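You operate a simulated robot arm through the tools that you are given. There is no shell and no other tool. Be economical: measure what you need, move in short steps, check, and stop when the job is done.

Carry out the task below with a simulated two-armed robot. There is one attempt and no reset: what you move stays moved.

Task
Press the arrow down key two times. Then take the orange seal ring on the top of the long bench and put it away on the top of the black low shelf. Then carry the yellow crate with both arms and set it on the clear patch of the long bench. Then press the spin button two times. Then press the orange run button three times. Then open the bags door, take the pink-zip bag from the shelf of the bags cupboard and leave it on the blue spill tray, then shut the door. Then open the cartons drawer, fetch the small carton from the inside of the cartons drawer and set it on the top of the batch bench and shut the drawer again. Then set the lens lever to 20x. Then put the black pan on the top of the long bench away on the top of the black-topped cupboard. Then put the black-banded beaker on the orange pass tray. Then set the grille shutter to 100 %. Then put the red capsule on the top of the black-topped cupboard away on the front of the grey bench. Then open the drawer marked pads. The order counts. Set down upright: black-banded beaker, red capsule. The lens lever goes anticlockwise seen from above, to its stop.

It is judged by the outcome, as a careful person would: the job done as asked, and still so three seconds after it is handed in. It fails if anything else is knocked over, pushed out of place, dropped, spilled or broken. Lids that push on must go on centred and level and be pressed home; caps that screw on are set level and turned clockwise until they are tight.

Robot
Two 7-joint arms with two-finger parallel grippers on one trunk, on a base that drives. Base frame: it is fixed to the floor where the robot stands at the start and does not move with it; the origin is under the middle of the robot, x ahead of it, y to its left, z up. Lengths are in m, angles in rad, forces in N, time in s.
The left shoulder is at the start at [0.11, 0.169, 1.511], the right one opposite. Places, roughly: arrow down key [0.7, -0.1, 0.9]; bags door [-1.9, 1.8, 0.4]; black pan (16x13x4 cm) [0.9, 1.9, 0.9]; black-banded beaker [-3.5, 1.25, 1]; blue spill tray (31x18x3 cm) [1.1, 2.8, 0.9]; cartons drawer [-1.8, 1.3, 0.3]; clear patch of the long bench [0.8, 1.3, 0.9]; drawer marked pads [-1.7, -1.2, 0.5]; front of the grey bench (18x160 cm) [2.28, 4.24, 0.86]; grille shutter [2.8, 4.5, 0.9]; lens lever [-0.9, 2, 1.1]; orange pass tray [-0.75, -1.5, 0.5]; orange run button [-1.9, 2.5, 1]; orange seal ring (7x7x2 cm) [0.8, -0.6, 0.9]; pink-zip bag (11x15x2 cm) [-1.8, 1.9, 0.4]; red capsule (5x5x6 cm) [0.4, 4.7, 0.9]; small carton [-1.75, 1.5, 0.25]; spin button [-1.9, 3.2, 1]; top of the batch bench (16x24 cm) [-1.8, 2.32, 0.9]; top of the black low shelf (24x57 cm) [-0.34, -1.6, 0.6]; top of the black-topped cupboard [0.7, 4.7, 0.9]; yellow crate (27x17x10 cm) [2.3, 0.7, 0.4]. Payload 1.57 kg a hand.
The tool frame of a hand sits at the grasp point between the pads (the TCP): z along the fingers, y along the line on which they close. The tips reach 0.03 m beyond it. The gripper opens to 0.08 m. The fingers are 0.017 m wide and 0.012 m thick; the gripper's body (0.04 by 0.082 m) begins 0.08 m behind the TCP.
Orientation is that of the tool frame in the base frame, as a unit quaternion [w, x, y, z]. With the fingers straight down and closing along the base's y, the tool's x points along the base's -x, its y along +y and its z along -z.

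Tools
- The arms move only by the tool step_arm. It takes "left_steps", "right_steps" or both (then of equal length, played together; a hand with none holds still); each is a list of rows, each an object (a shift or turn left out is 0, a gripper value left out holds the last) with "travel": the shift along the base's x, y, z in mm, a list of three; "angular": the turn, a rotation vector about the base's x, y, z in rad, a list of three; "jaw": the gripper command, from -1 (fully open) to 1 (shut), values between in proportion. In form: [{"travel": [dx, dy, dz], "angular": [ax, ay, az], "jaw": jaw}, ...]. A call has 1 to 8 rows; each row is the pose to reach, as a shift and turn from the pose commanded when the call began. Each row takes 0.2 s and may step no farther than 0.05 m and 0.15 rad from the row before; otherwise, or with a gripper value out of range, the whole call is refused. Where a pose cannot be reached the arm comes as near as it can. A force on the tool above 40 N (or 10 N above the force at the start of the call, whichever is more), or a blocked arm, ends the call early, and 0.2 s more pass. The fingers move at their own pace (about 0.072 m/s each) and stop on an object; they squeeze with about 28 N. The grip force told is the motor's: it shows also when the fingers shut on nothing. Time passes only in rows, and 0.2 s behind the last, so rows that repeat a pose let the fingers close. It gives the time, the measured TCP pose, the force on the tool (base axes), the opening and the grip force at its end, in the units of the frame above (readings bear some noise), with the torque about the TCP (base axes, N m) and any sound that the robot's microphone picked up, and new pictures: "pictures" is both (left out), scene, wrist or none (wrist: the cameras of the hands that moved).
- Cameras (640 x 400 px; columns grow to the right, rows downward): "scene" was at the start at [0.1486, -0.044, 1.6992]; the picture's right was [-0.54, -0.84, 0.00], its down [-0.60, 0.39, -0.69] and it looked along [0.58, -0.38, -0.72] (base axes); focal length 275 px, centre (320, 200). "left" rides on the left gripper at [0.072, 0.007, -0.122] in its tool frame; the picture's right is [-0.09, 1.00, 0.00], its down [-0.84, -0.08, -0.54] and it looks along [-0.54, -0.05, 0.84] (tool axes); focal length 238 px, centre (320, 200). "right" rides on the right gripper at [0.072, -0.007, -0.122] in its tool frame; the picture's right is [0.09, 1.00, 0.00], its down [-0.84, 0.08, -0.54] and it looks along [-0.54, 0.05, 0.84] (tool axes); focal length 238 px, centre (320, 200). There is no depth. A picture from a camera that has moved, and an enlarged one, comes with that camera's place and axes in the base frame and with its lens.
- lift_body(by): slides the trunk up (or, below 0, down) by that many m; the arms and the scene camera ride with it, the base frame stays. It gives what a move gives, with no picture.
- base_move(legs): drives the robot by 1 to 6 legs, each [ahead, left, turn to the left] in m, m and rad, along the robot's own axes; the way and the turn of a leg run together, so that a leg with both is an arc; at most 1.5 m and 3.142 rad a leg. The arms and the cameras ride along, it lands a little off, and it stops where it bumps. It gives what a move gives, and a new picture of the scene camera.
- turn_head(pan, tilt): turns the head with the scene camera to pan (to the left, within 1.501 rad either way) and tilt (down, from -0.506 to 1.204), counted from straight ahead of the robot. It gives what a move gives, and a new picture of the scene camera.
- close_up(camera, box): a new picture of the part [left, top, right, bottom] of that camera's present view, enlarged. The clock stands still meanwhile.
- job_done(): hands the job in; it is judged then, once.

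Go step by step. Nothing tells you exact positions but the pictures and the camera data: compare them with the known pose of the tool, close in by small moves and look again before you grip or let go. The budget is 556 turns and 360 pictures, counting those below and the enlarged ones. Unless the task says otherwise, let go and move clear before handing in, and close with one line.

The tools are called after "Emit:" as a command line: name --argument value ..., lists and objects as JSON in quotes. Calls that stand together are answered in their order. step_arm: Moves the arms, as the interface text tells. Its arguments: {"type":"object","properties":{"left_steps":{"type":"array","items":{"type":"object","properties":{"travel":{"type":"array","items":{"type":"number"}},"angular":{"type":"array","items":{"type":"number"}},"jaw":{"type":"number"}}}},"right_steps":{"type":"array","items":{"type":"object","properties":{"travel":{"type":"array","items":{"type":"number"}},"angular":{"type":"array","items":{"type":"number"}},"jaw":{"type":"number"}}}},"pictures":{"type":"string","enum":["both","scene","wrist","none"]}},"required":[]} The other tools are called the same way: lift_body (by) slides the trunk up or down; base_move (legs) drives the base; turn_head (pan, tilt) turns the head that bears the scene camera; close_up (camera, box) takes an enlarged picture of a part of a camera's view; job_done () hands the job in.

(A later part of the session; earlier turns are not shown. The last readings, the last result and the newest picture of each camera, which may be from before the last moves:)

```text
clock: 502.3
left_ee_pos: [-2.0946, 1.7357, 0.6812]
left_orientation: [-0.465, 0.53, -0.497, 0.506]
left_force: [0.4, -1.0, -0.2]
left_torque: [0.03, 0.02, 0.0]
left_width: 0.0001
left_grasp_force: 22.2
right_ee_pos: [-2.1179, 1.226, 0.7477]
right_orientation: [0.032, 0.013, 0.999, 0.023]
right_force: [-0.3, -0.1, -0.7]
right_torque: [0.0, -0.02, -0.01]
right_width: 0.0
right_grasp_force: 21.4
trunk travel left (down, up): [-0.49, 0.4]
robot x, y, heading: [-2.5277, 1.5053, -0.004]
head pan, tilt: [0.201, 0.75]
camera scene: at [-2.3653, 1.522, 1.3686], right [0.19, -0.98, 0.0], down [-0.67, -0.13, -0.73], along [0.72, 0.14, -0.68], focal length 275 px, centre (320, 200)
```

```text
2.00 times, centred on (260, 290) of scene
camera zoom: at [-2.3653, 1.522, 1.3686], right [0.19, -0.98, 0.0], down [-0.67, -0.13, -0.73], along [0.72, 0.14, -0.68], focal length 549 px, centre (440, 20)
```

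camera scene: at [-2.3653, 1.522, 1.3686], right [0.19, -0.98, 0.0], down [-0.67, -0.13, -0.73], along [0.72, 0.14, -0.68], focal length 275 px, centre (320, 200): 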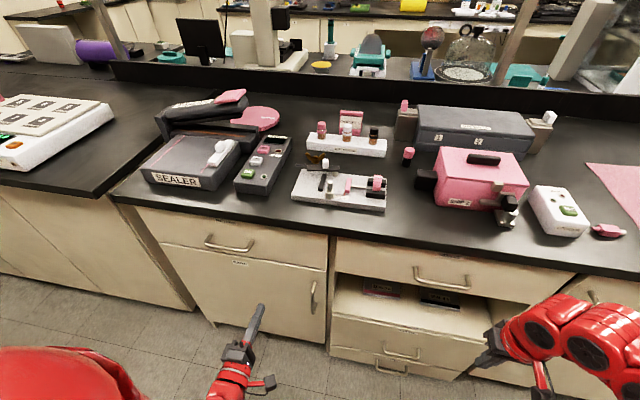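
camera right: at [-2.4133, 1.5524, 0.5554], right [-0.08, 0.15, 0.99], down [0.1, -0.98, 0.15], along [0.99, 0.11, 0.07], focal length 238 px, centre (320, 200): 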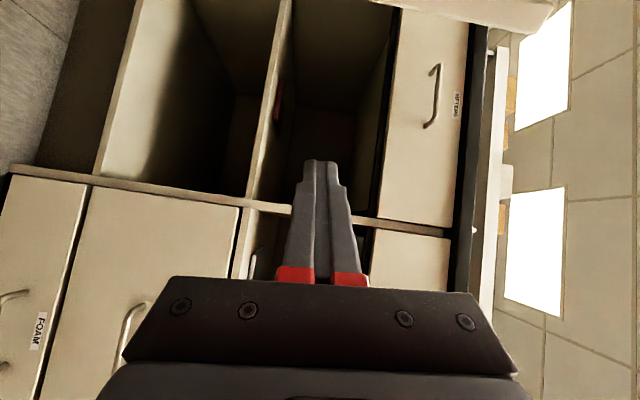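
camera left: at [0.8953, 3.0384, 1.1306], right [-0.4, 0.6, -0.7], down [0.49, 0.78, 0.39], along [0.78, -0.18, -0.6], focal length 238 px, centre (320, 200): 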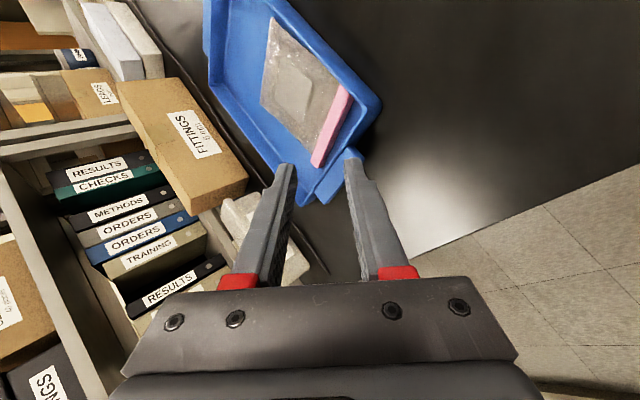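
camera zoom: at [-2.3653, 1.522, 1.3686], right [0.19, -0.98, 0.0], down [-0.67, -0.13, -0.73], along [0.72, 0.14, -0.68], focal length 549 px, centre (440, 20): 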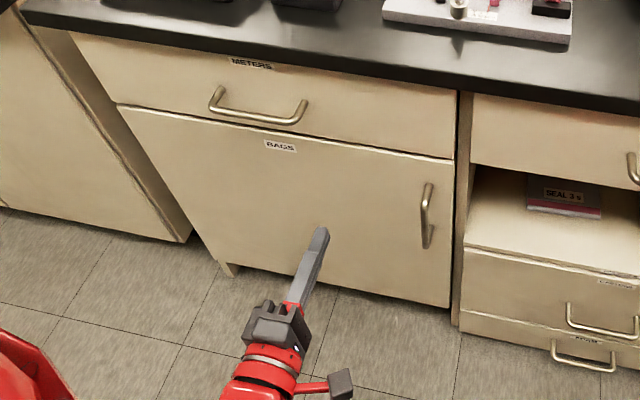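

The bags door is shut. Next the CARTONS drawer with a horizontal handle at about [-1.98, 1.31, 0.32]; I move right and lower.

Emit:
base_move --legs '[[-0.25, 0, 0], [0, -0.42, 0]]'

Emit:
lift_body --by -0.3

Emit:
turn_head --pan 0.2 --tilt 0.65

Emit:
close_up --camera "scene" --box '[200, 130, 520, 330]'

```text
clock: 506.3
left_ee_pos: [-2.3501, 1.3109, 0.6812]
left_orientation: [-0.465, 0.531, -0.497, 0.505]
left_force: [-0.6, -0.2, -0.5]
left_torque: [0.04, 0.0, 0.01]
left_width: 0.0
left_grasp_force: 21.9
right_ee_pos: [-2.3748, 0.8017, 0.7481]
right_orientation: [0.031, 0.015, 0.999, 0.024]
right_force: [0.3, -0.6, 0.5]
right_torque: [0.0, 0.01, 0.01]
right_width: 0.0
right_grasp_force: 21.0
trunk travel left (down, up): [-0.49, 0.4]
robot x, y, heading: [-2.7828, 1.0847, -0.004]
head pan, tilt: [0.201, 0.75]
camera scene: at [-2.6212, 1.098, 1.3686], right [0.19, -0.98, 0.0], down [-0.67, -0.13, -0.73], along [0.72, 0.14, -0.68], focal length 275 px, centre (320, 200)
```

scene: 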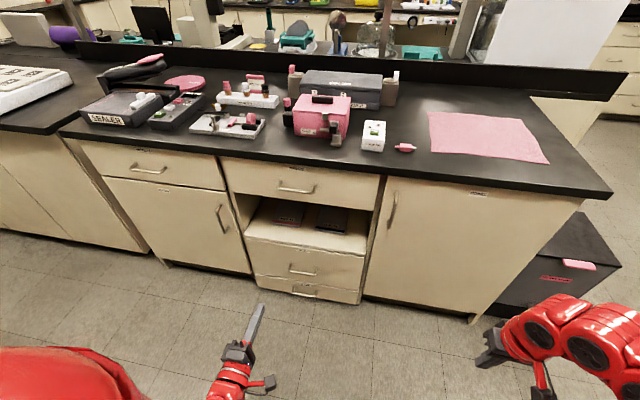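

```text
clock: 509.3
left_ee_pos: [-2.3522, 1.3133, 0.4284]
left_orientation: [-0.489, 0.512, -0.502, 0.497]
left_force: [0.2, -0.2, -0.4]
left_torque: [0.03, 0.01, 0.0]
left_width: 0.0
left_grasp_force: 21.5
right_ee_pos: [-2.3782, 0.7967, 0.4711]
right_orientation: [0.036, 0.014, 0.999, 0.03]
right_force: [-0.6, -0.2, 0.5]
right_torque: [-0.04, 0.03, -0.01]
right_width: 0.0001
right_grasp_force: 21.1
trunk travel left (down, up): [-0.19, 0.7]
robot x, y, heading: [-2.7843, 1.0868, -0.005]
head pan, tilt: [0.201, 0.75]
```

```text
clock: 510.0
left_ee_pos: [-2.3507, 1.3131, 0.4289]
left_orientation: [-0.487, 0.511, -0.504, 0.498]
left_force: [0.4, -0.4, -0.7]
left_torque: [0.0, 0.02, 0.02]
left_width: 0.0
left_grasp_force: 21.8
right_ee_pos: [-2.3783, 0.7969, 0.4702]
right_orientation: [0.036, 0.014, 0.999, 0.032]
right_force: [0.6, -1.0, -0.1]
right_torque: [0.01, 0.03, 0.01]
right_width: 0.0
right_grasp_force: 21.5
trunk travel left (down, up): [-0.19, 0.7]
robot x, y, heading: [-2.7844, 1.0803, -0.007]
head pan, tilt: [0.201, 0.649]
camera scene: at [-2.6252, 1.0837, 1.1031], right [0.19, -0.98, -0.01], down [-0.59, -0.1, -0.8], along [0.79, 0.16, -0.6], focal length 275 px, centre (320, 200)
```

scene: 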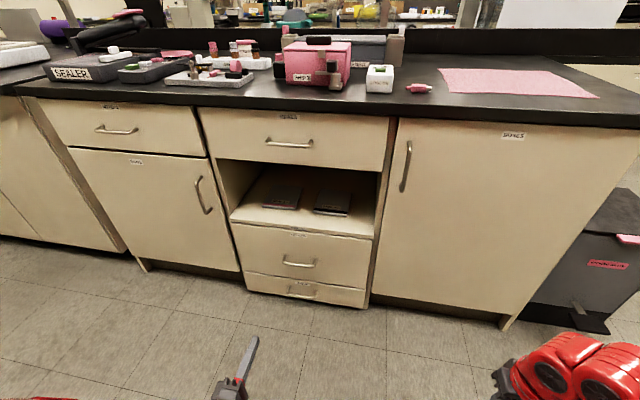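

```text
2.00 times, centred on (360, 230) of scene
camera zoom: at [-2.6252, 1.0837, 1.1031], right [0.19, -0.98, -0.01], down [-0.59, -0.1, -0.8], along [0.79, 0.16, -0.6], focal length 549 px, centre (240, 140)
```

zoom: 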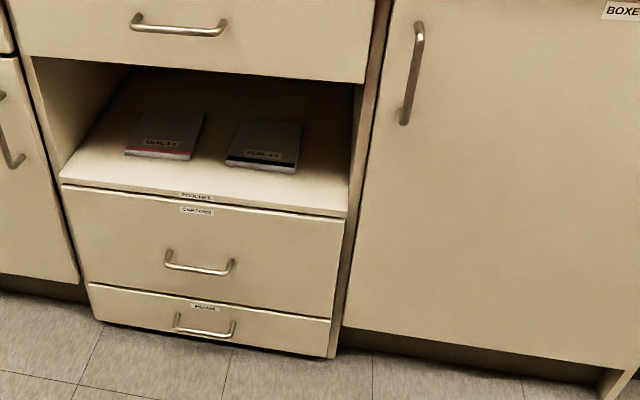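

CARTONS handle: bar y 1.23–1.35 at z 0.32, x about -1.985. I lower further, open the left fingers and align.

Emit:
lift_body --by -0.1

Emit:
step_arm --left_steps '[{"travel": [0, -10, -5], "jaw": -0.5}, {"travel": [0, -18, -10], "jaw": -0.5}]' --pictures "wrist"

```text
clock: 511.5
left_ee_pos: [-2.3528, 1.3135, 0.4286]
left_orientation: [-0.487, 0.512, -0.503, 0.497]
left_force: [0.4, 0.0, -0.1]
left_torque: [-0.02, 0.0, -0.03]
left_width: 0.0
left_grasp_force: 21.2
right_ee_pos: [-2.3765, 0.8009, 0.4729]
right_orientation: [0.035, 0.014, 0.999, 0.027]
right_force: [-0.5, 0.4, 0.3]
right_torque: [0.02, 0.0, 0.0]
right_width: 0.0002
right_grasp_force: 21.7
trunk travel left (down, up): [-0.212, 0.678]
robot x, y, heading: [-2.7827, 1.0826, -0.005]
head pan, tilt: [0.201, 0.649]
stopped: the arm was blocked; the commanded pose is now the measured one
```

```text
clock: 512.1
left_ee_pos: [-2.3476, 1.3058, 0.4255]
left_orientation: [-0.496, 0.506, -0.502, 0.496]
left_force: [-0.3, 0.6, 0.3]
left_torque: [-0.01, 0.01, -0.03]
left_width: 0.0599
left_grasp_force: 0.0
right_ee_pos: [-2.3772, 0.8039, 0.4768]
right_orientation: [0.033, 0.014, 0.999, 0.022]
right_force: [0.8, 0.4, -0.5]
right_torque: [-0.02, 0.01, -0.03]
right_width: 0.0
right_grasp_force: 21.3
trunk travel left (down, up): [-0.212, 0.678]
robot x, y, heading: [-2.7851, 1.0813, -0.006]
head pan, tilt: [0.201, 0.649]
camera left: at [-2.4691, 1.2353, 0.4211], right [-0.02, 0.09, -1.0], down [-0.54, 0.84, 0.08], along [0.84, 0.54, 0.03], focal length 238 px, centre (320, 200)
```

left: 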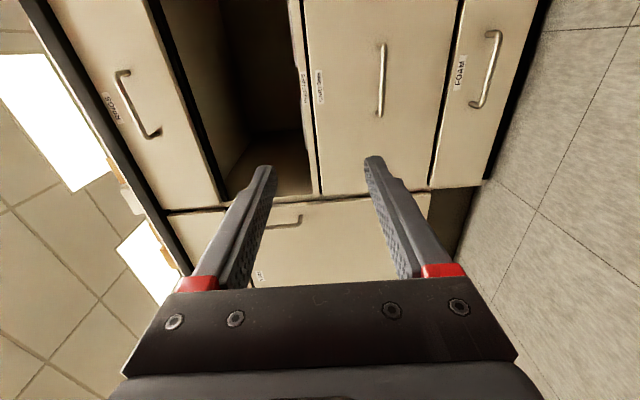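

The folded elbows are limiting. I extend both arms forward, then lower.

Emit:
step_arm --left_steps '[{"travel": [35, 0, 0]}, {"travel": [70, 0, -10]}, {"travel": [105, -2, -25]}, {"travel": [140, -4, -45]}, {"travel": [160, -6, -70]}, {"travel": [180, -8, -95]}, {"travel": [180, -8, -103]}]' --right_steps '[{"travel": [30, 0, 0]}, {"travel": [60, 0, 0]}, {"travel": [90, 0, 0]}, {"travel": [120, 0, 0]}, {"travel": [150, 0, 0]}, {"travel": [150, 0, 0]}, {"travel": [150, 0, 0]}]' --pictures "wrist"

```text
clock: 513.7
left_ee_pos: [-2.167, 1.2931, 0.3119]
left_orientation: [-0.489, 0.511, -0.503, 0.497]
left_force: [-0.1, 0.3, 1.9]
left_torque: [-0.01, 0.04, -0.01]
left_width: 0.0598
left_grasp_force: 0.1
right_ee_pos: [-2.3253, 0.8525, 0.4628]
right_orientation: [0.045, 0.013, 0.998, 0.031]
right_force: [0.0, 0.3, 0.7]
right_torque: [0.02, 0.0, 0.0]
right_width: 0.0
right_grasp_force: 21.1
right hand out of reach, approached as far as the arm can: row 1, 2, 3, 4, 5, 6, 7
trunk travel left (down, up): [-0.212, 0.678]
robot x, y, heading: [-2.7822, 1.0821, -0.009]
head pan, tilt: [0.201, 0.649]
camera right: at [-2.4091, 0.8415, 0.5782], right [-0.07, 1.0, 0.05], down [0.79, 0.02, 0.62], along [0.61, 0.08, -0.79], focal length 238 px, centre (320, 200)
camera left: at [-2.2893, 1.2228, 0.3097], right [-0.03, 0.07, -1.0], down [-0.54, 0.84, 0.08], along [0.84, 0.54, 0.02], focal length 238 px, centre (320, 200)
```

right: 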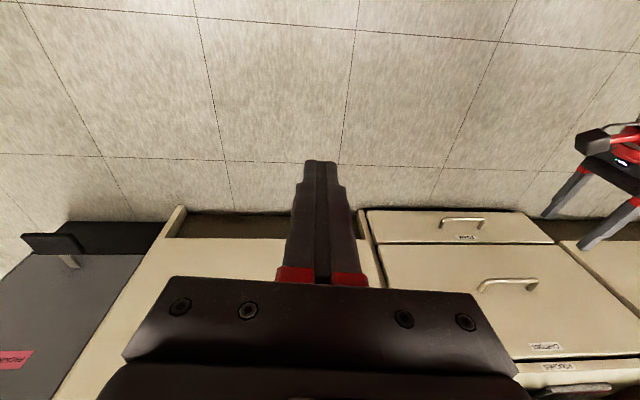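
left: 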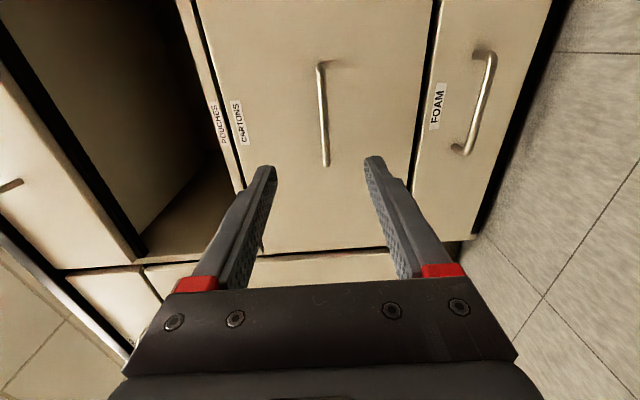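

The handle is centred between the left fingers. I drive forward 0.165 m and grip.

Emit:
base_move --legs '[[0.165, 0, 0.008]]'

Emit:
step_arm --left_steps '[{"travel": [6, 0, -4], "jaw": -0.5}, {"travel": [8, 0, -5], "jaw": 0.3}, {"travel": [8, 0, -5], "jaw": 1}, {"travel": [8, 0, -5], "jaw": 1}, {"travel": [8, 0, -5], "jaw": 1}]' --pictures "wrist"

```text
clock: 515.2
left_ee_pos: [-2.0057, 1.2978, 0.3109]
left_orientation: [-0.489, 0.514, -0.501, 0.495]
left_force: [-0.4, 0.6, 0.0]
left_torque: [0.0, 0.02, -0.03]
left_width: 0.0598
left_grasp_force: 0.0
right_ee_pos: [-2.1582, 0.8561, 0.4643]
right_orientation: [0.043, 0.01, 0.999, 0.031]
right_force: [0.6, 0.5, 0.6]
right_torque: [0.01, -0.01, 0.02]
right_width: 0.0
right_grasp_force: 21.4
trunk travel left (down, up): [-0.212, 0.678]
robot x, y, heading: [-2.6223, 1.0828, 0.001]
head pan, tilt: [0.201, 0.649]
camera scene: at [-2.4528, 1.1004, 1.0995], right [0.2, -0.98, 0.0], down [-0.59, -0.12, -0.8], along [0.78, 0.16, -0.6], focal length 275 px, centre (320, 200)
```

scene: 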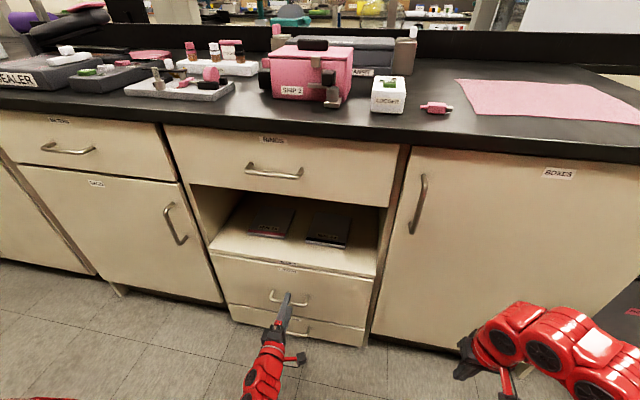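

```text
clock: 516.4
left_ee_pos: [-1.9981, 1.298, 0.3013]
left_orientation: [-0.488, 0.516, -0.504, 0.491]
left_force: [-0.4, 2.8, -30.7]
left_torque: [0.49, 0.55, 0.36]
left_width: 0.011
left_grasp_force: 28.6
right_ee_pos: [-2.1586, 0.855, 0.4637]
right_orientation: [0.042, 0.009, 0.999, 0.03]
right_force: [-0.1, 0.0, -1.1]
right_torque: [0.01, 0.0, 0.04]
right_width: 0.0
right_grasp_force: 22.2
trunk travel left (down, up): [-0.212, 0.678]
robot x, y, heading: [-2.6161, 1.0835, -0.0]
head pan, tilt: [0.201, 0.649]
camera left: at [-2.1194, 1.2257, 0.3018], right [-0.04, 0.07, -1.0], down [-0.55, 0.83, 0.08], along [0.84, 0.55, 0.01], focal length 238 px, centre (320, 200)
```

left: 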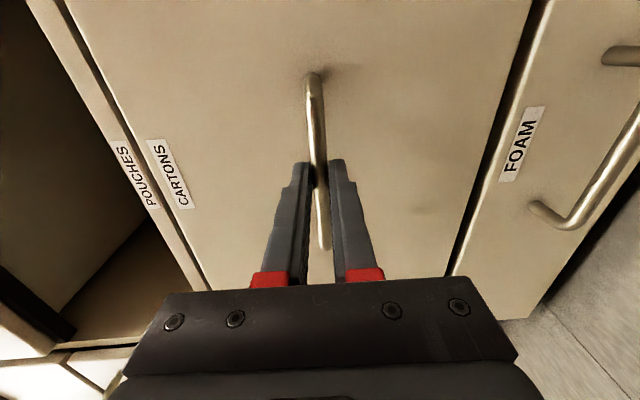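

Gripped. I relieve the vertical load slightly and pull the drawer by backing up.

Emit:
step_arm --left_steps '[{"travel": [-2, 0, -5]}, {"travel": [-4, 0, -6]}]' --pictures "none"

Emit:
base_move --legs '[[-0.15, 0, 0]]'

Emit:
base_move --legs '[[-0.15, 0, 0]]'

```text
clock: 517.0
left_ee_pos: [-2.0015, 1.2976, 0.302]
left_orientation: [-0.49, 0.514, -0.501, 0.495]
left_force: [6.0, 2.9, -9.7]
left_torque: [0.51, 0.17, -0.5]
left_width: 0.0109
left_grasp_force: 29.4
right_ee_pos: [-2.1575, 0.8552, 0.4636]
right_orientation: [0.043, 0.008, 0.999, 0.03]
right_force: [0.6, 0.3, -0.1]
right_torque: [0.0, 0.0, -0.01]
right_width: 0.0
right_grasp_force: 21.4
trunk travel left (down, up): [-0.212, 0.678]
robot x, y, heading: [-2.6192, 1.0859, 0.006]
head pan, tilt: [0.201, 0.649]
```

```text
clock: 518.3
left_ee_pos: [-2.1525, 1.2974, 0.302]
left_orientation: [-0.49, 0.514, -0.5, 0.495]
left_force: [-1.1, 8.1, 4.8]
left_torque: [0.45, -0.09, 0.25]
left_width: 0.0106
left_grasp_force: 28.7
right_ee_pos: [-2.3082, 0.8543, 0.4646]
right_orientation: [0.043, 0.01, 0.999, 0.031]
right_force: [-0.2, 0.1, -0.4]
right_torque: [-0.02, 0.0, 0.0]
right_width: 0.0
right_grasp_force: 21.5
trunk travel left (down, up): [-0.212, 0.678]
robot x, y, heading: [-2.7668, 1.0833, -0.001]
head pan, tilt: [0.201, 0.649]
camera scene: at [-2.6027, 1.1003, 1.0997], right [0.2, -0.98, 0.0], down [-0.59, -0.12, -0.8], along [0.78, 0.16, -0.6], focal length 275 px, centre (320, 200)
```

scene: 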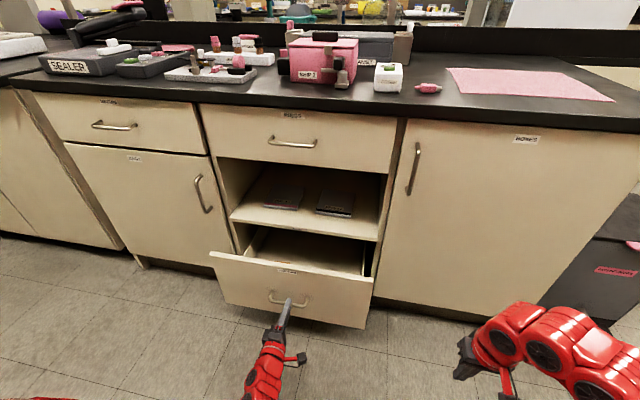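

```text
clock: 519.7
left_ee_pos: [-2.3016, 1.2975, 0.3034]
left_orientation: [-0.49, 0.515, -0.5, 0.495]
left_force: [-1.0, 4.9, 2.2]
left_torque: [0.48, -0.01, 0.22]
left_width: 0.0111
left_grasp_force: 28.6
right_ee_pos: [-2.4585, 0.8548, 0.4643]
right_orientation: [0.043, 0.01, 0.999, 0.03]
right_force: [-0.4, -0.1, -0.4]
right_torque: [-0.02, -0.03, 0.0]
right_width: 0.0001
right_grasp_force: 21.0
trunk travel left (down, up): [-0.212, 0.678]
robot x, y, heading: [-2.9178, 1.0854, -0.001]
head pan, tilt: [0.201, 0.649]
camera scene: at [-2.7522, 1.1002, 1.0996], right [0.2, -0.98, 0.0], down [-0.59, -0.12, -0.8], along [0.78, 0.16, -0.6], focal length 275 px, centre (320, 200)
```

scene: 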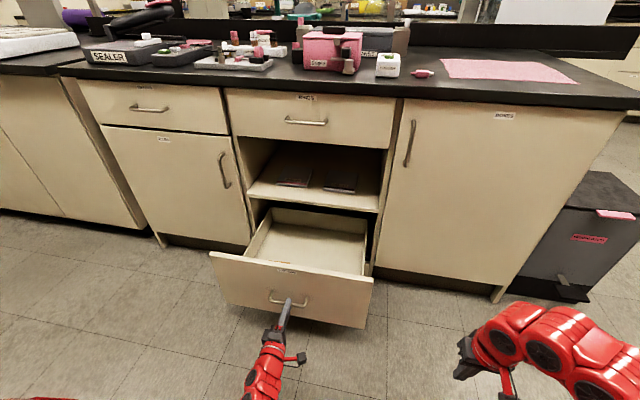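

The drawer is out 0.3 m. I release the handle, back off and raise the trunk to look inside.

Emit:
step_arm --left_steps '[{"jaw": 0}, {"jaw": -0.5}, {"travel": [-30, 0, 0], "jaw": -0.5}, {"travel": [-60, 0, 5], "jaw": -0.5}]' --pictures "none"

Emit:
lift_body --by 0.3

Emit:
turn_head --pan 0.25 --tilt 0.9

Emit:
close_up --camera "scene" --box '[200, 120, 440, 270]'

```text
clock: 520.7
left_ee_pos: [-2.3552, 1.3087, 0.3151]
left_orientation: [-0.497, 0.512, -0.496, 0.494]
left_force: [-0.5, -0.6, -0.4]
left_torque: [-0.02, 0.0, -0.02]
left_width: 0.0601
left_grasp_force: 0.1
right_ee_pos: [-2.4547, 0.8557, 0.4665]
right_orientation: [0.04, 0.011, 0.999, 0.028]
right_force: [0.2, -0.7, -0.1]
right_torque: [0.0, 0.04, -0.03]
right_width: 0.0
right_grasp_force: 21.3
trunk travel left (down, up): [-0.212, 0.678]
robot x, y, heading: [-2.9195, 1.0845, -0.003]
head pan, tilt: [0.201, 0.649]
```

```text
clock: 523.7
left_ee_pos: [-2.3613, 1.2993, 0.6069]
left_orientation: [-0.49, 0.515, -0.5, 0.495]
left_force: [-0.9, 0.8, -1.0]
left_torque: [0.02, 0.02, -0.03]
left_width: 0.06
left_grasp_force: 0.0
right_ee_pos: [-2.4577, 0.854, 0.7644]
right_orientation: [0.044, 0.01, 0.999, 0.031]
right_force: [0.2, 0.3, -0.5]
right_torque: [-0.01, 0.05, -0.01]
right_width: 0.0002
right_grasp_force: 21.6
trunk travel left (down, up): [-0.512, 0.378]
robot x, y, heading: [-2.9171, 1.0835, -0.006]
head pan, tilt: [0.201, 0.649]
```

```text
clock: 524.5
left_ee_pos: [-2.3613, 1.2981, 0.6067]
left_orientation: [-0.49, 0.514, -0.501, 0.495]
left_force: [-1.1, 0.3, -1.1]
left_torque: [-0.01, 0.03, 0.03]
left_width: 0.0599
left_grasp_force: 0.0
right_ee_pos: [-2.4585, 0.8547, 0.7643]
right_orientation: [0.043, 0.01, 0.999, 0.031]
right_force: [-0.3, -0.2, -0.1]
right_torque: [0.01, -0.02, -0.01]
right_width: 0.0
right_grasp_force: 21.8
trunk travel left (down, up): [-0.512, 0.378]
robot x, y, heading: [-2.9184, 1.087, -0.005]
head pan, tilt: [0.25, 0.901]
camera scene: at [-2.7639, 1.1015, 1.3791], right [0.25, -0.97, 0.0], down [-0.76, -0.19, -0.62], along [0.6, 0.15, -0.78], focal length 275 px, centre (320, 200)
```

scene: 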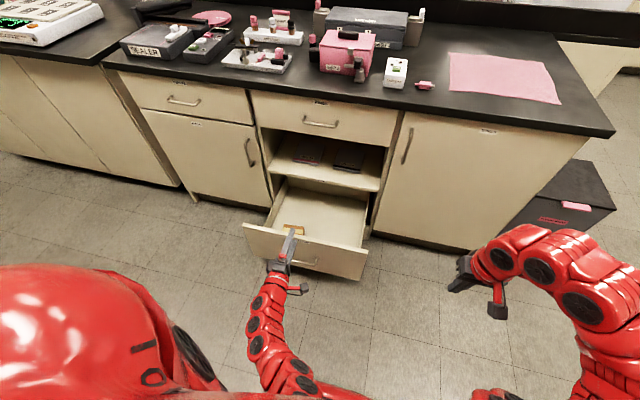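

```text
2.67 times, centred on (320, 195) of scene
camera zoom: at [-2.7639, 1.1015, 1.3791], right [0.25, -0.97, 0.0], down [-0.76, -0.19, -0.62], along [0.6, 0.15, -0.78], focal length 733 px, centre (320, 213)
```

zoom: 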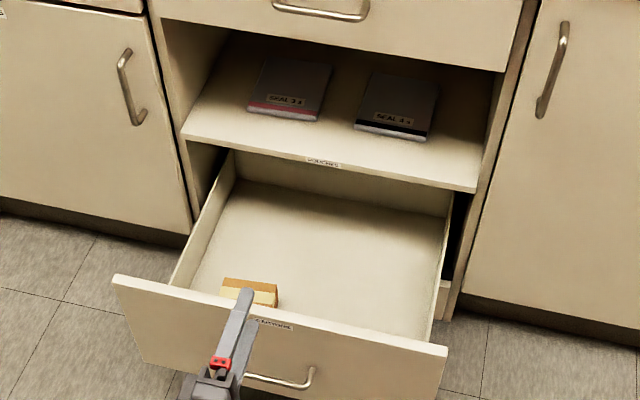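

The small carton lies in the drawer's front left, about [-2.11, 1.395, 0.25]. I bring the right hand (fingers down, open) over it by moving left and forward.

Emit:
base_move --legs '[[0, 0.52, 0.005], [0.22, 0, 0]]'

Emit:
step_arm --right_steps '[{"travel": [30, 5, 0], "jaw": -1}, {"travel": [60, 10, 0]}, {"travel": [85, 15, 0]}]' --pictures "wrist"

```text
clock: 528.8
left_ee_pos: [-2.1458, 1.8257, 0.6062]
left_orientation: [-0.493, 0.517, -0.498, 0.492]
left_force: [-0.6, 0.3, -0.1]
left_torque: [-0.02, 0.03, 0.0]
left_width: 0.0601
left_grasp_force: 0.1
right_ee_pos: [-2.2395, 1.3809, 0.7631]
right_orientation: [0.043, 0.005, 0.999, 0.031]
right_force: [-0.5, -0.3, 0.1]
right_torque: [0.03, -0.01, 0.0]
right_width: 0.0
right_grasp_force: 21.0
trunk travel left (down, up): [-0.512, 0.378]
robot x, y, heading: [-2.6993, 1.6031, 0.008]
head pan, tilt: [0.25, 0.901]
camera scene: at [-2.5465, 1.6256, 1.3789], right [0.25, -0.97, 0.0], down [-0.76, -0.2, -0.62], along [0.6, 0.16, -0.78], focal length 275 px, centre (320, 200)
```

scene: 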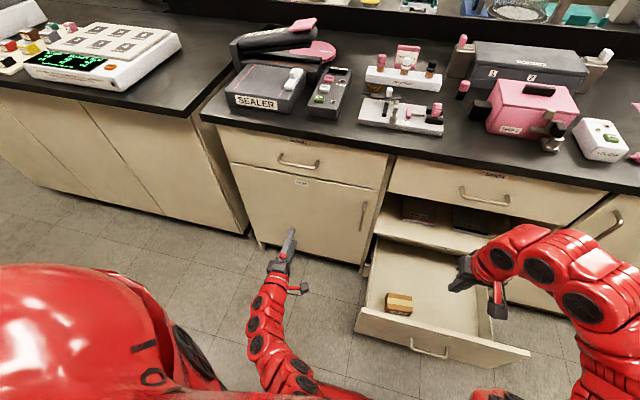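

```text
clock: 529.6
left_ee_pos: [-2.146, 1.8263, 0.6059]
left_orientation: [-0.491, 0.518, -0.498, 0.493]
left_force: [-0.2, 0.9, 0.0]
left_torque: [0.01, -0.05, -0.03]
left_width: 0.0598
left_grasp_force: 0.0
right_ee_pos: [-2.1933, 1.4346, 0.7576]
right_orientation: [0.05, 0.006, 0.998, 0.036]
right_force: [0.1, 1.0, -0.3]
right_torque: [-0.08, 0.05, 0.02]
right_width: 0.0801
right_grasp_force: 0.1
right hand out of reach, approached as far as the arm can: row 1, 2, 3
trunk travel left (down, up): [-0.512, 0.378]
robot x, y, heading: [-2.7026, 1.6079, 0.006]
head pan, tilt: [0.25, 0.901]
camera right: at [-2.2787, 1.4208, 0.8712], right [-0.08, 0.99, 0.06], down [0.78, 0.03, 0.63], along [0.62, 0.1, -0.78], focal length 238 px, centre (320, 200)
```

right: 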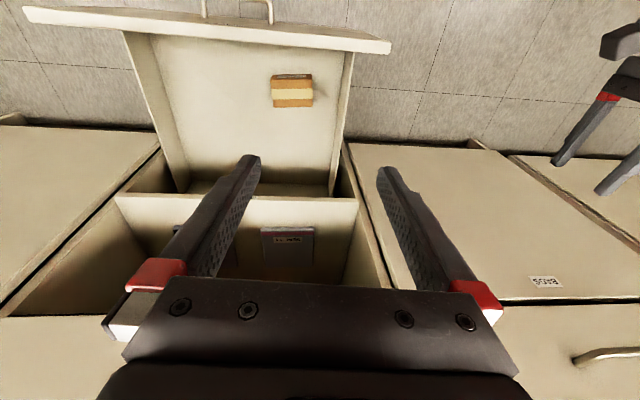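

Emit:
close_up --camera "right" --box '[232, 50, 352, 125]'

Emit:
close_up --camera "scene" --box '[350, 260, 450, 340]'

```text
5.33 times, centred on (292, 88) of right
camera zoom: at [-2.2787, 1.4208, 0.8712], right [-0.08, 0.99, 0.06], down [0.78, 0.03, 0.63], along [0.62, 0.1, -0.78], focal length 1271 px, centre (469, 800)
```

zoom: 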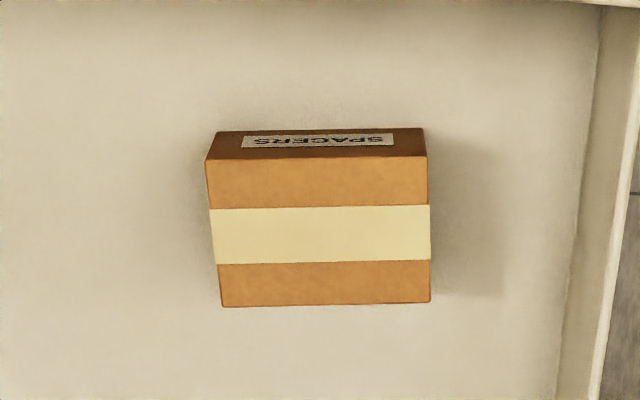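

```text
5.00 times, centred on (400, 300) of scene
camera zoom: at [-2.5448, 1.6287, 1.3786], right [0.25, -0.97, 0.0], down [-0.76, -0.2, -0.62], along [0.6, 0.16, -0.79], focal length 1374 px, centre (-80, -300)
```

zoom: 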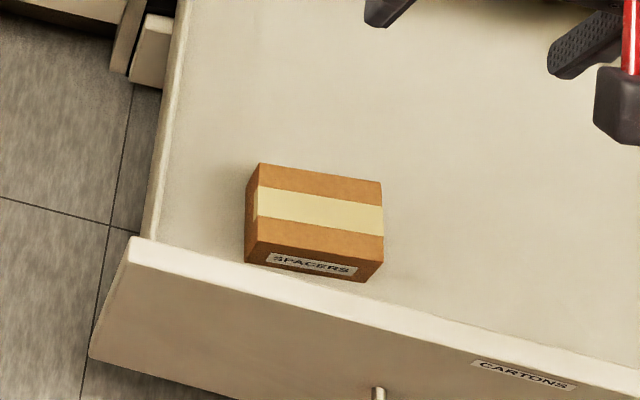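

The carton is about 6 cm (x) by 9.5 cm (y), centre [-2.122, 1.41], so I'll grip it across x. I yaw the right hand by 90° first.

Emit:
step_arm --right_steps '[{"travel": [5, -3, 0], "angular": [0, 0, 0.14]}, {"travel": [10, -6, 0], "angular": [0, 0, 0.28]}, {"travel": [15, -9, 0], "angular": [0, 0, 0.42]}, {"travel": [20, -12, 0], "angular": [0, 0, 0.56]}, {"travel": [25, -15, 0], "angular": [0, 0, 0.7]}, {"travel": [30, -18, 0], "angular": [0, 0, 0.84]}]' --pictures "none"

Emit:
step_arm --right_steps '[{"travel": [5, -1, 0], "angular": [0, 0, 0.14]}, {"travel": [10, -2, 0], "angular": [0, 0, 0.28]}, {"travel": [15, -3, 0], "angular": [0, 0, 0.42]}, {"travel": [20, -4, 0], "angular": [0, 0, 0.56]}, {"travel": [30, -5, 0], "angular": [0, 0, 0.7]}, {"travel": [40, -6, 0], "angular": [0, 0, 0.73]}]' --pictures "wrist"

```text
clock: 531.0
left_ee_pos: [-2.1464, 1.8252, 0.606]
left_orientation: [-0.493, 0.516, -0.498, 0.492]
left_force: [0.6, 0.1, -1.2]
left_torque: [-0.03, 0.06, 0.02]
left_width: 0.0601
left_grasp_force: 0.0
right_ee_pos: [-2.1793, 1.4218, 0.7307]
right_orientation: [0.034, -0.403, 0.914, 0.046]
right_force: [1.2, -0.6, -0.3]
right_torque: [-0.02, -0.02, -0.04]
right_width: 0.0801
right_grasp_force: 0.1
right hand out of reach, approached as far as the arm can: row 1, 2, 3, 4, 5, 6
trunk travel left (down, up): [-0.512, 0.378]
robot x, y, heading: [-2.7009, 1.6073, 0.01]
head pan, tilt: [0.25, 0.901]
```

```text
clock: 532.4
left_ee_pos: [-2.1468, 1.8256, 0.6068]
left_orientation: [-0.493, 0.517, -0.498, 0.492]
left_force: [0.4, -0.1, -0.3]
left_torque: [-0.04, -0.02, 0.02]
left_width: 0.0602
left_grasp_force: 0.1
right_ee_pos: [-2.1596, 1.4233, 0.696]
right_orientation: [0.012, -0.694, 0.718, 0.051]
right_force: [0.6, -1.1, 0.1]
right_torque: [-0.04, 0.01, 0.01]
right_width: 0.0801
right_grasp_force: 0.1
right hand out of reach, approached as far as the arm can: row 1, 2, 3, 4, 5, 6
trunk travel left (down, up): [-0.512, 0.378]
robot x, y, heading: [-2.705, 1.6065, 0.01]
head pan, tilt: [0.25, 0.901]
camera right: at [-2.1504, 1.3414, 0.8101], right [-1.0, -0.06, 0.05], down [-0.02, 0.79, 0.62], along [-0.08, 0.61, -0.79], focal length 238 px, centre (320, 200)
```

right: 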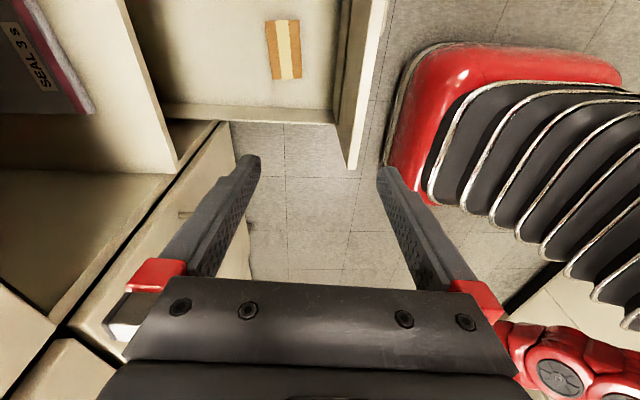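

I straighten the hand and centre it over the carton, then lower the trunk.

Emit:
step_arm --right_steps '[{"travel": [20, -8, -10], "angular": [-0.045, -0.027, 0]}, {"travel": [42, -16, -20], "angular": [-0.09, -0.054, 0]}, {"travel": [42, -16, -40], "angular": [-0.09, -0.054, 0]}]' --pictures "none"

Emit:
lift_body --by -0.25

Emit:
close_up --camera "right" --box '[0, 0, 640, 400]'

```text
clock: 533.2
left_ee_pos: [-2.1471, 1.8258, 0.6071]
left_orientation: [-0.493, 0.516, -0.498, 0.493]
left_force: [0.5, -0.4, 0.4]
left_torque: [0.01, -0.02, 0.02]
left_width: 0.0599
left_grasp_force: 0.1
right_ee_pos: [-2.1177, 1.4083, 0.6563]
right_orientation: [-0.004, -0.702, 0.712, 0.001]
right_force: [-0.2, -0.3, -0.9]
right_torque: [0.01, -0.02, 0.01]
right_width: 0.0801
right_grasp_force: 0.0
trunk travel left (down, up): [-0.512, 0.378]
robot x, y, heading: [-2.7023, 1.6066, 0.007]
head pan, tilt: [0.25, 0.901]
```

```text
clock: 535.8
left_ee_pos: [-2.1469, 1.8271, 0.3574]
left_orientation: [-0.492, 0.516, -0.499, 0.492]
left_force: [0.1, -0.3, -0.1]
left_torque: [0.01, -0.01, 0.02]
left_width: 0.06
left_grasp_force: 0.1
right_ee_pos: [-2.1175, 1.4086, 0.4059]
right_orientation: [-0.003, -0.702, 0.712, 0.001]
right_force: [0.8, -0.3, -0.3]
right_torque: [0.02, -0.01, 0.0]
right_width: 0.0799
right_grasp_force: 0.1
trunk travel left (down, up): [-0.262, 0.628]
robot x, y, heading: [-2.7014, 1.6028, 0.007]
head pan, tilt: [0.25, 0.901]
```

```text
1.00 times, centred on (320, 200) of right (not enlarged: the box is as wide or as high as the picture)
camera zoom: at [-2.1127, 1.3376, 0.5288], right [-1.0, -0.08, 0.01], down [-0.06, 0.84, 0.54], along [-0.05, 0.54, -0.84], focal length 238 px, centre (320, 200)
```

zoom: 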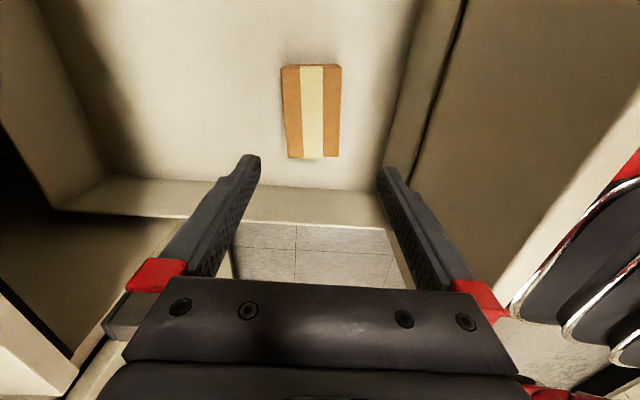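

Carton top at z about 0.268, centre [-2.111, 1.399]. I descend around it.

Emit:
step_arm --right_steps '[{"travel": [6, -9, -20]}, {"travel": [6, -9, -60]}, {"travel": [6, -9, -100]}, {"travel": [6, -9, -125]}, {"travel": [6, -9, -140]}]' --pictures "wrist"

```text
clock: 537.0
left_ee_pos: [-2.1463, 1.8261, 0.3578]
left_orientation: [-0.493, 0.516, -0.497, 0.493]
left_force: [-0.2, -0.4, -0.5]
left_torque: [0.02, -0.03, 0.02]
left_width: 0.06
left_grasp_force: 0.0
right_ee_pos: [-2.1132, 1.3989, 0.2644]
right_orientation: [-0.004, -0.702, 0.712, 0.002]
right_force: [0.6, -1.0, 0.0]
right_torque: [-0.01, 0.0, 0.01]
right_width: 0.0802
right_grasp_force: 0.1
trunk travel left (down, up): [-0.262, 0.628]
robot x, y, heading: [-2.7034, 1.6067, 0.007]
head pan, tilt: [0.25, 0.901]
camera right: at [-2.1067, 1.3288, 0.3875], right [-1.0, -0.08, 0.01], down [-0.06, 0.84, 0.54], along [-0.05, 0.54, -0.84], focal length 238 px, centre (320, 200)
```

right: 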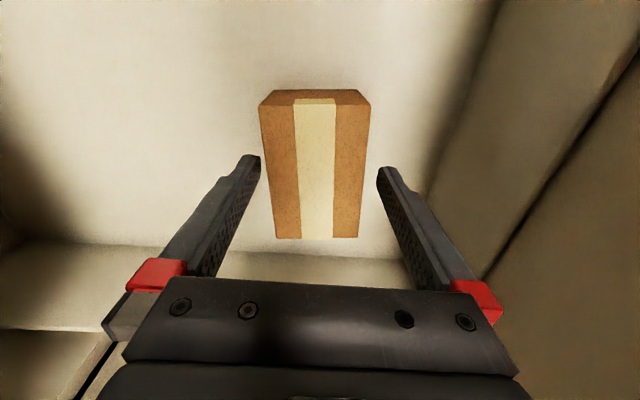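

Centred. I go 12 mm deeper and close.

Emit:
step_arm --right_steps '[{"travel": [0, 0, -6]}, {"travel": [0, 0, -12]}, {"travel": [0, 0, -12], "jaw": 0.3}, {"travel": [0, 0, -12], "jaw": 1}, {"travel": [0, 0, -12], "jaw": 1}]' --pictures "wrist"

```text
clock: 538.2
left_ee_pos: [-2.1477, 1.8253, 0.3569]
left_orientation: [-0.493, 0.516, -0.498, 0.493]
left_force: [-0.9, 0.5, -0.2]
left_torque: [-0.02, 0.0, 0.02]
left_width: 0.0601
left_grasp_force: 0.0
right_ee_pos: [-2.1112, 1.3987, 0.2535]
right_orientation: [-0.004, -0.702, 0.712, 0.001]
right_force: [0.8, -0.9, 2.2]
right_torque: [-0.02, -0.13, 0.02]
right_width: 0.0652
right_grasp_force: 27.5
trunk travel left (down, up): [-0.262, 0.628]
robot x, y, heading: [-2.6996, 1.6032, 0.01]
head pan, tilt: [0.25, 0.901]
camera right: at [-2.1066, 1.3286, 0.3769], right [-1.0, -0.08, 0.01], down [-0.06, 0.84, 0.54], along [-0.05, 0.54, -0.84], focal length 238 px, centre (320, 200)
```

right: 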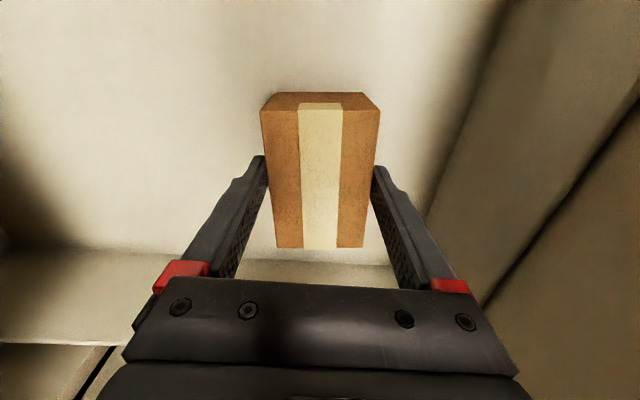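

Gripped (65 mm). I lift it out with the arm and then the trunk.

Emit:
step_arm --right_steps '[{"travel": [0, 0, 20]}, {"travel": [0, 0, 60]}, {"travel": [0, 0, 100]}, {"travel": [0, 0, 140]}]' --pictures "none"

Emit:
lift_body --by 0.4

Emit:
lift_body --by 0.2

Emit:
turn_head --pan 0.5 --tilt 0.7

```text
clock: 539.2
left_ee_pos: [-2.1463, 1.8256, 0.3566]
left_orientation: [-0.492, 0.516, -0.499, 0.493]
left_force: [-0.2, 0.6, 0.6]
left_torque: [-0.01, 0.0, -0.04]
left_width: 0.0599
left_grasp_force: 0.0
right_ee_pos: [-2.1125, 1.4004, 0.3938]
right_orientation: [-0.004, -0.702, 0.712, 0.002]
right_force: [-0.6, -0.5, -0.4]
right_torque: [-0.02, 0.03, -0.03]
right_width: 0.0653
right_grasp_force: 28.4
trunk travel left (down, up): [-0.262, 0.628]
robot x, y, heading: [-2.6971, 1.608, 0.001]
head pan, tilt: [0.25, 0.901]
```

```text
clock: 543.0
left_ee_pos: [-2.1469, 1.8253, 0.7566]
left_orientation: [-0.493, 0.516, -0.498, 0.493]
left_force: [-0.2, 0.0, 0.4]
left_torque: [0.03, 0.0, 0.01]
left_width: 0.0601
left_grasp_force: 0.2
right_ee_pos: [-2.1124, 1.3999, 0.794]
right_orientation: [-0.003, -0.703, 0.712, 0.001]
right_force: [-0.3, 0.6, -0.2]
right_torque: [0.04, 0.0, 0.0]
right_width: 0.0649
right_grasp_force: 28.4
trunk travel left (down, up): [-0.662, 0.228]
robot x, y, heading: [-2.7005, 1.6068, 0.009]
head pan, tilt: [0.25, 0.901]
```

```text
clock: 545.2
left_ee_pos: [-2.1472, 1.826, 0.9569]
left_orientation: [-0.493, 0.517, -0.499, 0.491]
left_force: [0.0, -0.3, -0.4]
left_torque: [0.02, -0.02, 0.01]
left_width: 0.0602
left_grasp_force: 0.0
right_ee_pos: [-2.1109, 1.4007, 0.9946]
right_orientation: [-0.003, -0.703, 0.711, 0.001]
right_force: [-0.6, 0.2, 0.0]
right_torque: [0.0, -0.04, -0.02]
right_width: 0.0648
right_grasp_force: 28.1
trunk travel left (down, up): [-0.862, 0.028]
robot x, y, heading: [-2.6998, 1.6071, 0.009]
head pan, tilt: [0.25, 0.901]
```

```text
clock: 546.0
left_ee_pos: [-2.146, 1.8253, 0.9569]
left_orientation: [-0.493, 0.517, -0.498, 0.492]
left_force: [0.1, 0.8, 0.1]
left_torque: [-0.01, 0.01, -0.01]
left_width: 0.0601
left_grasp_force: 0.0
right_ee_pos: [-2.1124, 1.4, 0.9942]
right_orientation: [-0.004, -0.703, 0.712, 0.001]
right_force: [0.3, 0.4, 0.1]
right_torque: [0.01, 0.0, 0.03]
right_width: 0.0645
right_grasp_force: 28.3
trunk travel left (down, up): [-0.862, 0.028]
robot x, y, heading: [-2.7015, 1.6047, 0.008]
head pan, tilt: [0.499, 0.7]
camera scene: at [-2.5463, 1.6475, 1.7451], right [0.49, -0.87, 0.0], down [-0.56, -0.31, -0.76], along [0.67, 0.37, -0.64], focal length 275 px, centre (320, 200)
```

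scene: 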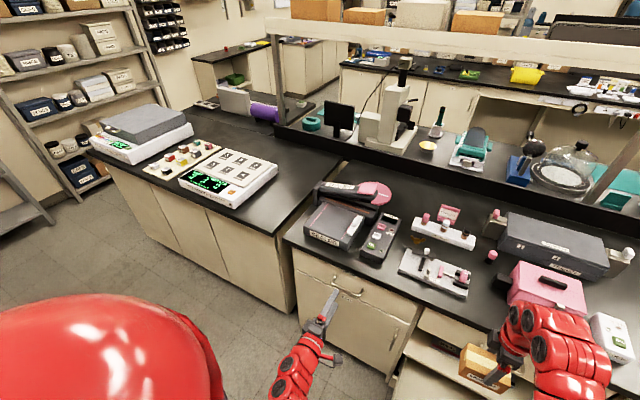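

Target spot is the free end of the batch bench at [-1.80, 2.32]. I raise the left hand well above bench objects first.

Emit:
step_arm --left_steps '[{"travel": [0, 0, 40]}, {"travel": [0, 5, 80]}, {"travel": [0, 10, 120]}, {"travel": [0, 15, 160]}, {"travel": [0, 20, 190]}]' --right_steps '[{"travel": [0, 0, 20]}, {"travel": [0, 0, 40]}, {"travel": [0, 0, 60]}, {"travel": [0, 0, 70]}, {"travel": [0, 0, 70]}]' --pictures "none"

Emit:
base_move --legs '[[0.0, 0.9, -0.008]]'

```text
clock: 547.1
left_ee_pos: [-2.146, 1.8454, 1.1459]
left_orientation: [-0.492, 0.517, -0.499, 0.492]
left_force: [-0.8, 0.2, 0.2]
left_torque: [0.01, 0.02, -0.02]
left_width: 0.06
left_grasp_force: 0.0
right_ee_pos: [-2.1101, 1.4011, 1.0581]
right_orientation: [-0.003, -0.702, 0.712, 0.0]
right_force: [-0.2, -1.1, -0.5]
right_torque: [-0.02, 0.02, -0.01]
right_width: 0.0647
right_grasp_force: 28.1
right hand out of reach, approached as far as the arm can: row 4, 5
trunk travel left (down, up): [-0.862, 0.028]
robot x, y, heading: [-2.7022, 1.6067, 0.008]
head pan, tilt: [0.499, 0.7]
```

```text
clock: 551.9
left_ee_pos: [-2.1475, 2.7421, 1.1463]
left_orientation: [-0.49, 0.514, -0.501, 0.495]
left_force: [0.9, -0.7, 0.8]
left_torque: [0.01, 0.01, 0.0]
left_width: 0.06
left_grasp_force: 0.1
right_ee_pos: [-2.1133, 2.2976, 1.0578]
right_orientation: [-0.003, -0.699, 0.716, 0.002]
right_force: [0.2, -0.3, -0.8]
right_torque: [-0.01, 0.03, 0.0]
right_width: 0.0642
right_grasp_force: 28.0
trunk travel left (down, up): [-0.862, 0.028]
robot x, y, heading: [-2.7101, 2.5076, -0.0]
head pan, tilt: [0.499, 0.7]
camera scene: at [-2.549, 2.5492, 1.7452], right [0.48, -0.88, 0.0], down [-0.57, -0.31, -0.76], along [0.67, 0.37, -0.64], focal length 275 px, centre (320, 200)
```

scene: 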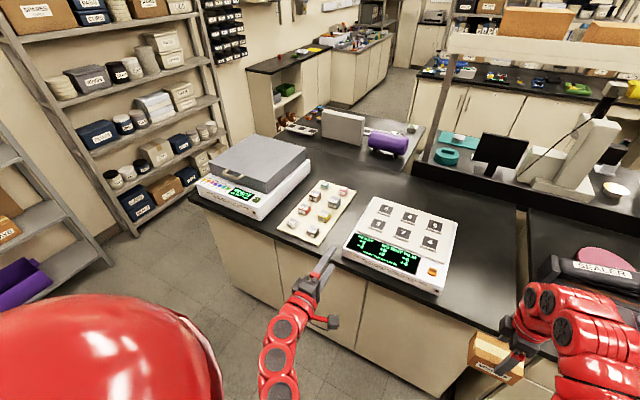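

I drive forward so the carton is above the free spot.

Emit:
base_move --legs '[[0.31, 0.02, 0]]'

Emit:
close_up --camera "right" --box '[0, 0, 640, 400]'

Emit:
turn_head --pan 0.0 --tilt 0.9

```text
clock: 554.0
left_ee_pos: [-1.8396, 2.7632, 1.1472]
left_orientation: [-0.49, 0.514, -0.501, 0.495]
left_force: [0.2, -1.3, 0.3]
left_torque: [-0.01, 0.04, 0.0]
left_width: 0.06
left_grasp_force: 0.1
right_ee_pos: [-1.8063, 2.316, 1.0592]
right_orientation: [-0.003, -0.699, 0.715, 0.002]
right_force: [0.5, -0.2, -1.0]
right_torque: [0.04, 0.01, 0.0]
right_width: 0.0641
right_grasp_force: 28.5
trunk travel left (down, up): [-0.862, 0.028]
robot x, y, heading: [-2.3973, 2.5307, 0.002]
head pan, tilt: [0.499, 0.7]
camera scene: at [-2.2419, 2.569, 1.7453], right [0.48, -0.88, 0.0], down [-0.57, -0.31, -0.77], along [0.67, 0.37, -0.64], focal length 275 px, centre (320, 200)
```

scene: 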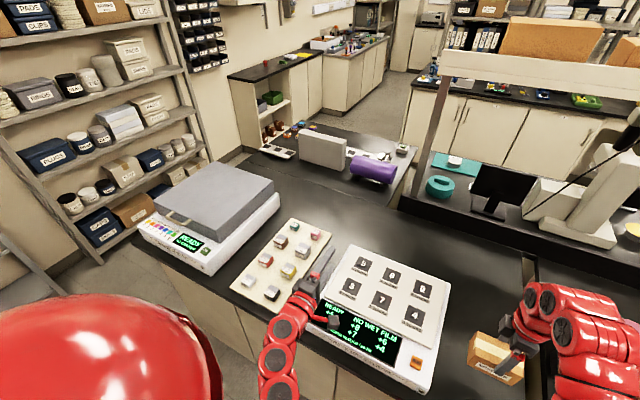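

```text
1.00 times, centred on (320, 200) of right (not enlarged: the box is as wide or as high as the picture)
camera zoom: at [-1.8028, 2.246, 1.1809], right [-1.0, -0.07, 0.01], down [-0.06, 0.84, 0.54], along [-0.04, 0.54, -0.84], focal length 238 px, centre (320, 200)
```

zoom: 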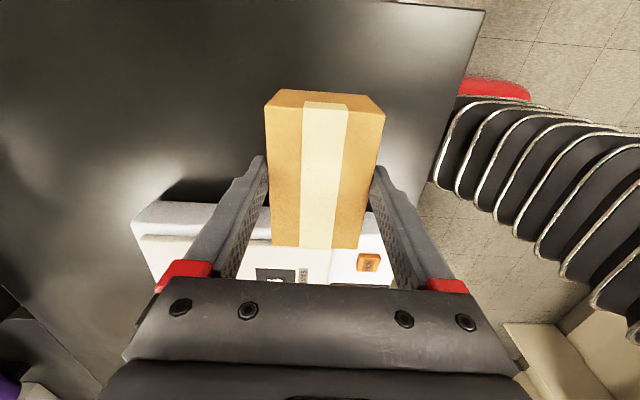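

```text
clock: 554.9
left_ee_pos: [-1.8402, 2.7637, 1.1469]
left_orientation: [-0.49, 0.514, -0.501, 0.495]
left_force: [-0.8, -0.4, -0.4]
left_torque: [-0.01, -0.01, 0.02]
left_width: 0.0601
left_grasp_force: 0.0
right_ee_pos: [-1.8066, 2.3157, 1.0597]
right_orientation: [-0.003, -0.699, 0.715, 0.0]
right_force: [0.3, 0.2, -0.3]
right_torque: [0.0, 0.01, 0.0]
right_width: 0.064
right_grasp_force: 27.8
trunk travel left (down, up): [-0.862, 0.028]
robot x, y, heading: [-2.3934, 2.5318, 0.002]
head pan, tilt: [0.0, 0.901]
camera scene: at [-2.2406, 2.5285, 1.7291], right [0.0, -1.0, 0.0], down [-0.78, 0.0, -0.62], along [0.62, 0.0, -0.78], focal length 275 px, centre (320, 200)
```

scene: 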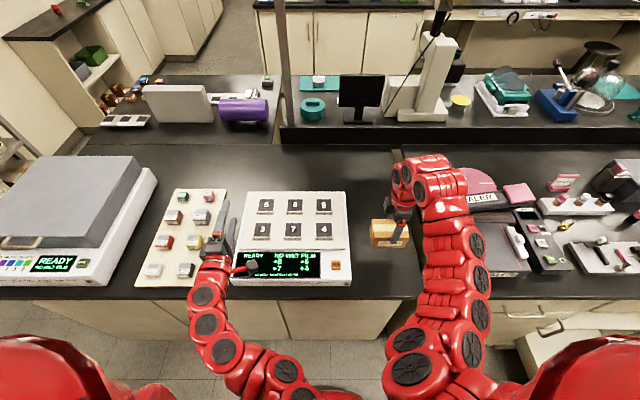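

I shift 15 mm right to centre it between the device and the bench end, and lower.

Emit:
step_arm --right_steps '[{"travel": [0, -15, 0]}, {"travel": [0, -15, -40]}, {"travel": [0, -15, -75]}, {"travel": [0, -15, -85]}, {"travel": [0, -15, -92]}, {"travel": [0, -15, -98]}]' --pictures "none"

```text
clock: 556.3
left_ee_pos: [-1.8399, 2.7646, 1.1469]
left_orientation: [-0.49, 0.514, -0.5, 0.496]
left_force: [0.0, 0.1, -0.6]
left_torque: [-0.02, 0.02, 0.01]
left_width: 0.0601
left_grasp_force: 0.1
right_ee_pos: [-1.8069, 2.3021, 0.9623]
right_orientation: [-0.002, -0.699, 0.715, 0.001]
right_force: [-1.9, 1.0, 24.1]
right_torque: [-0.02, 0.02, -0.01]
right_width: 0.0647
right_grasp_force: 28.1
trunk travel left (down, up): [-0.862, 0.028]
robot x, y, heading: [-2.3967, 2.527, -0.001]
head pan, tilt: [0.0, 0.901]
```

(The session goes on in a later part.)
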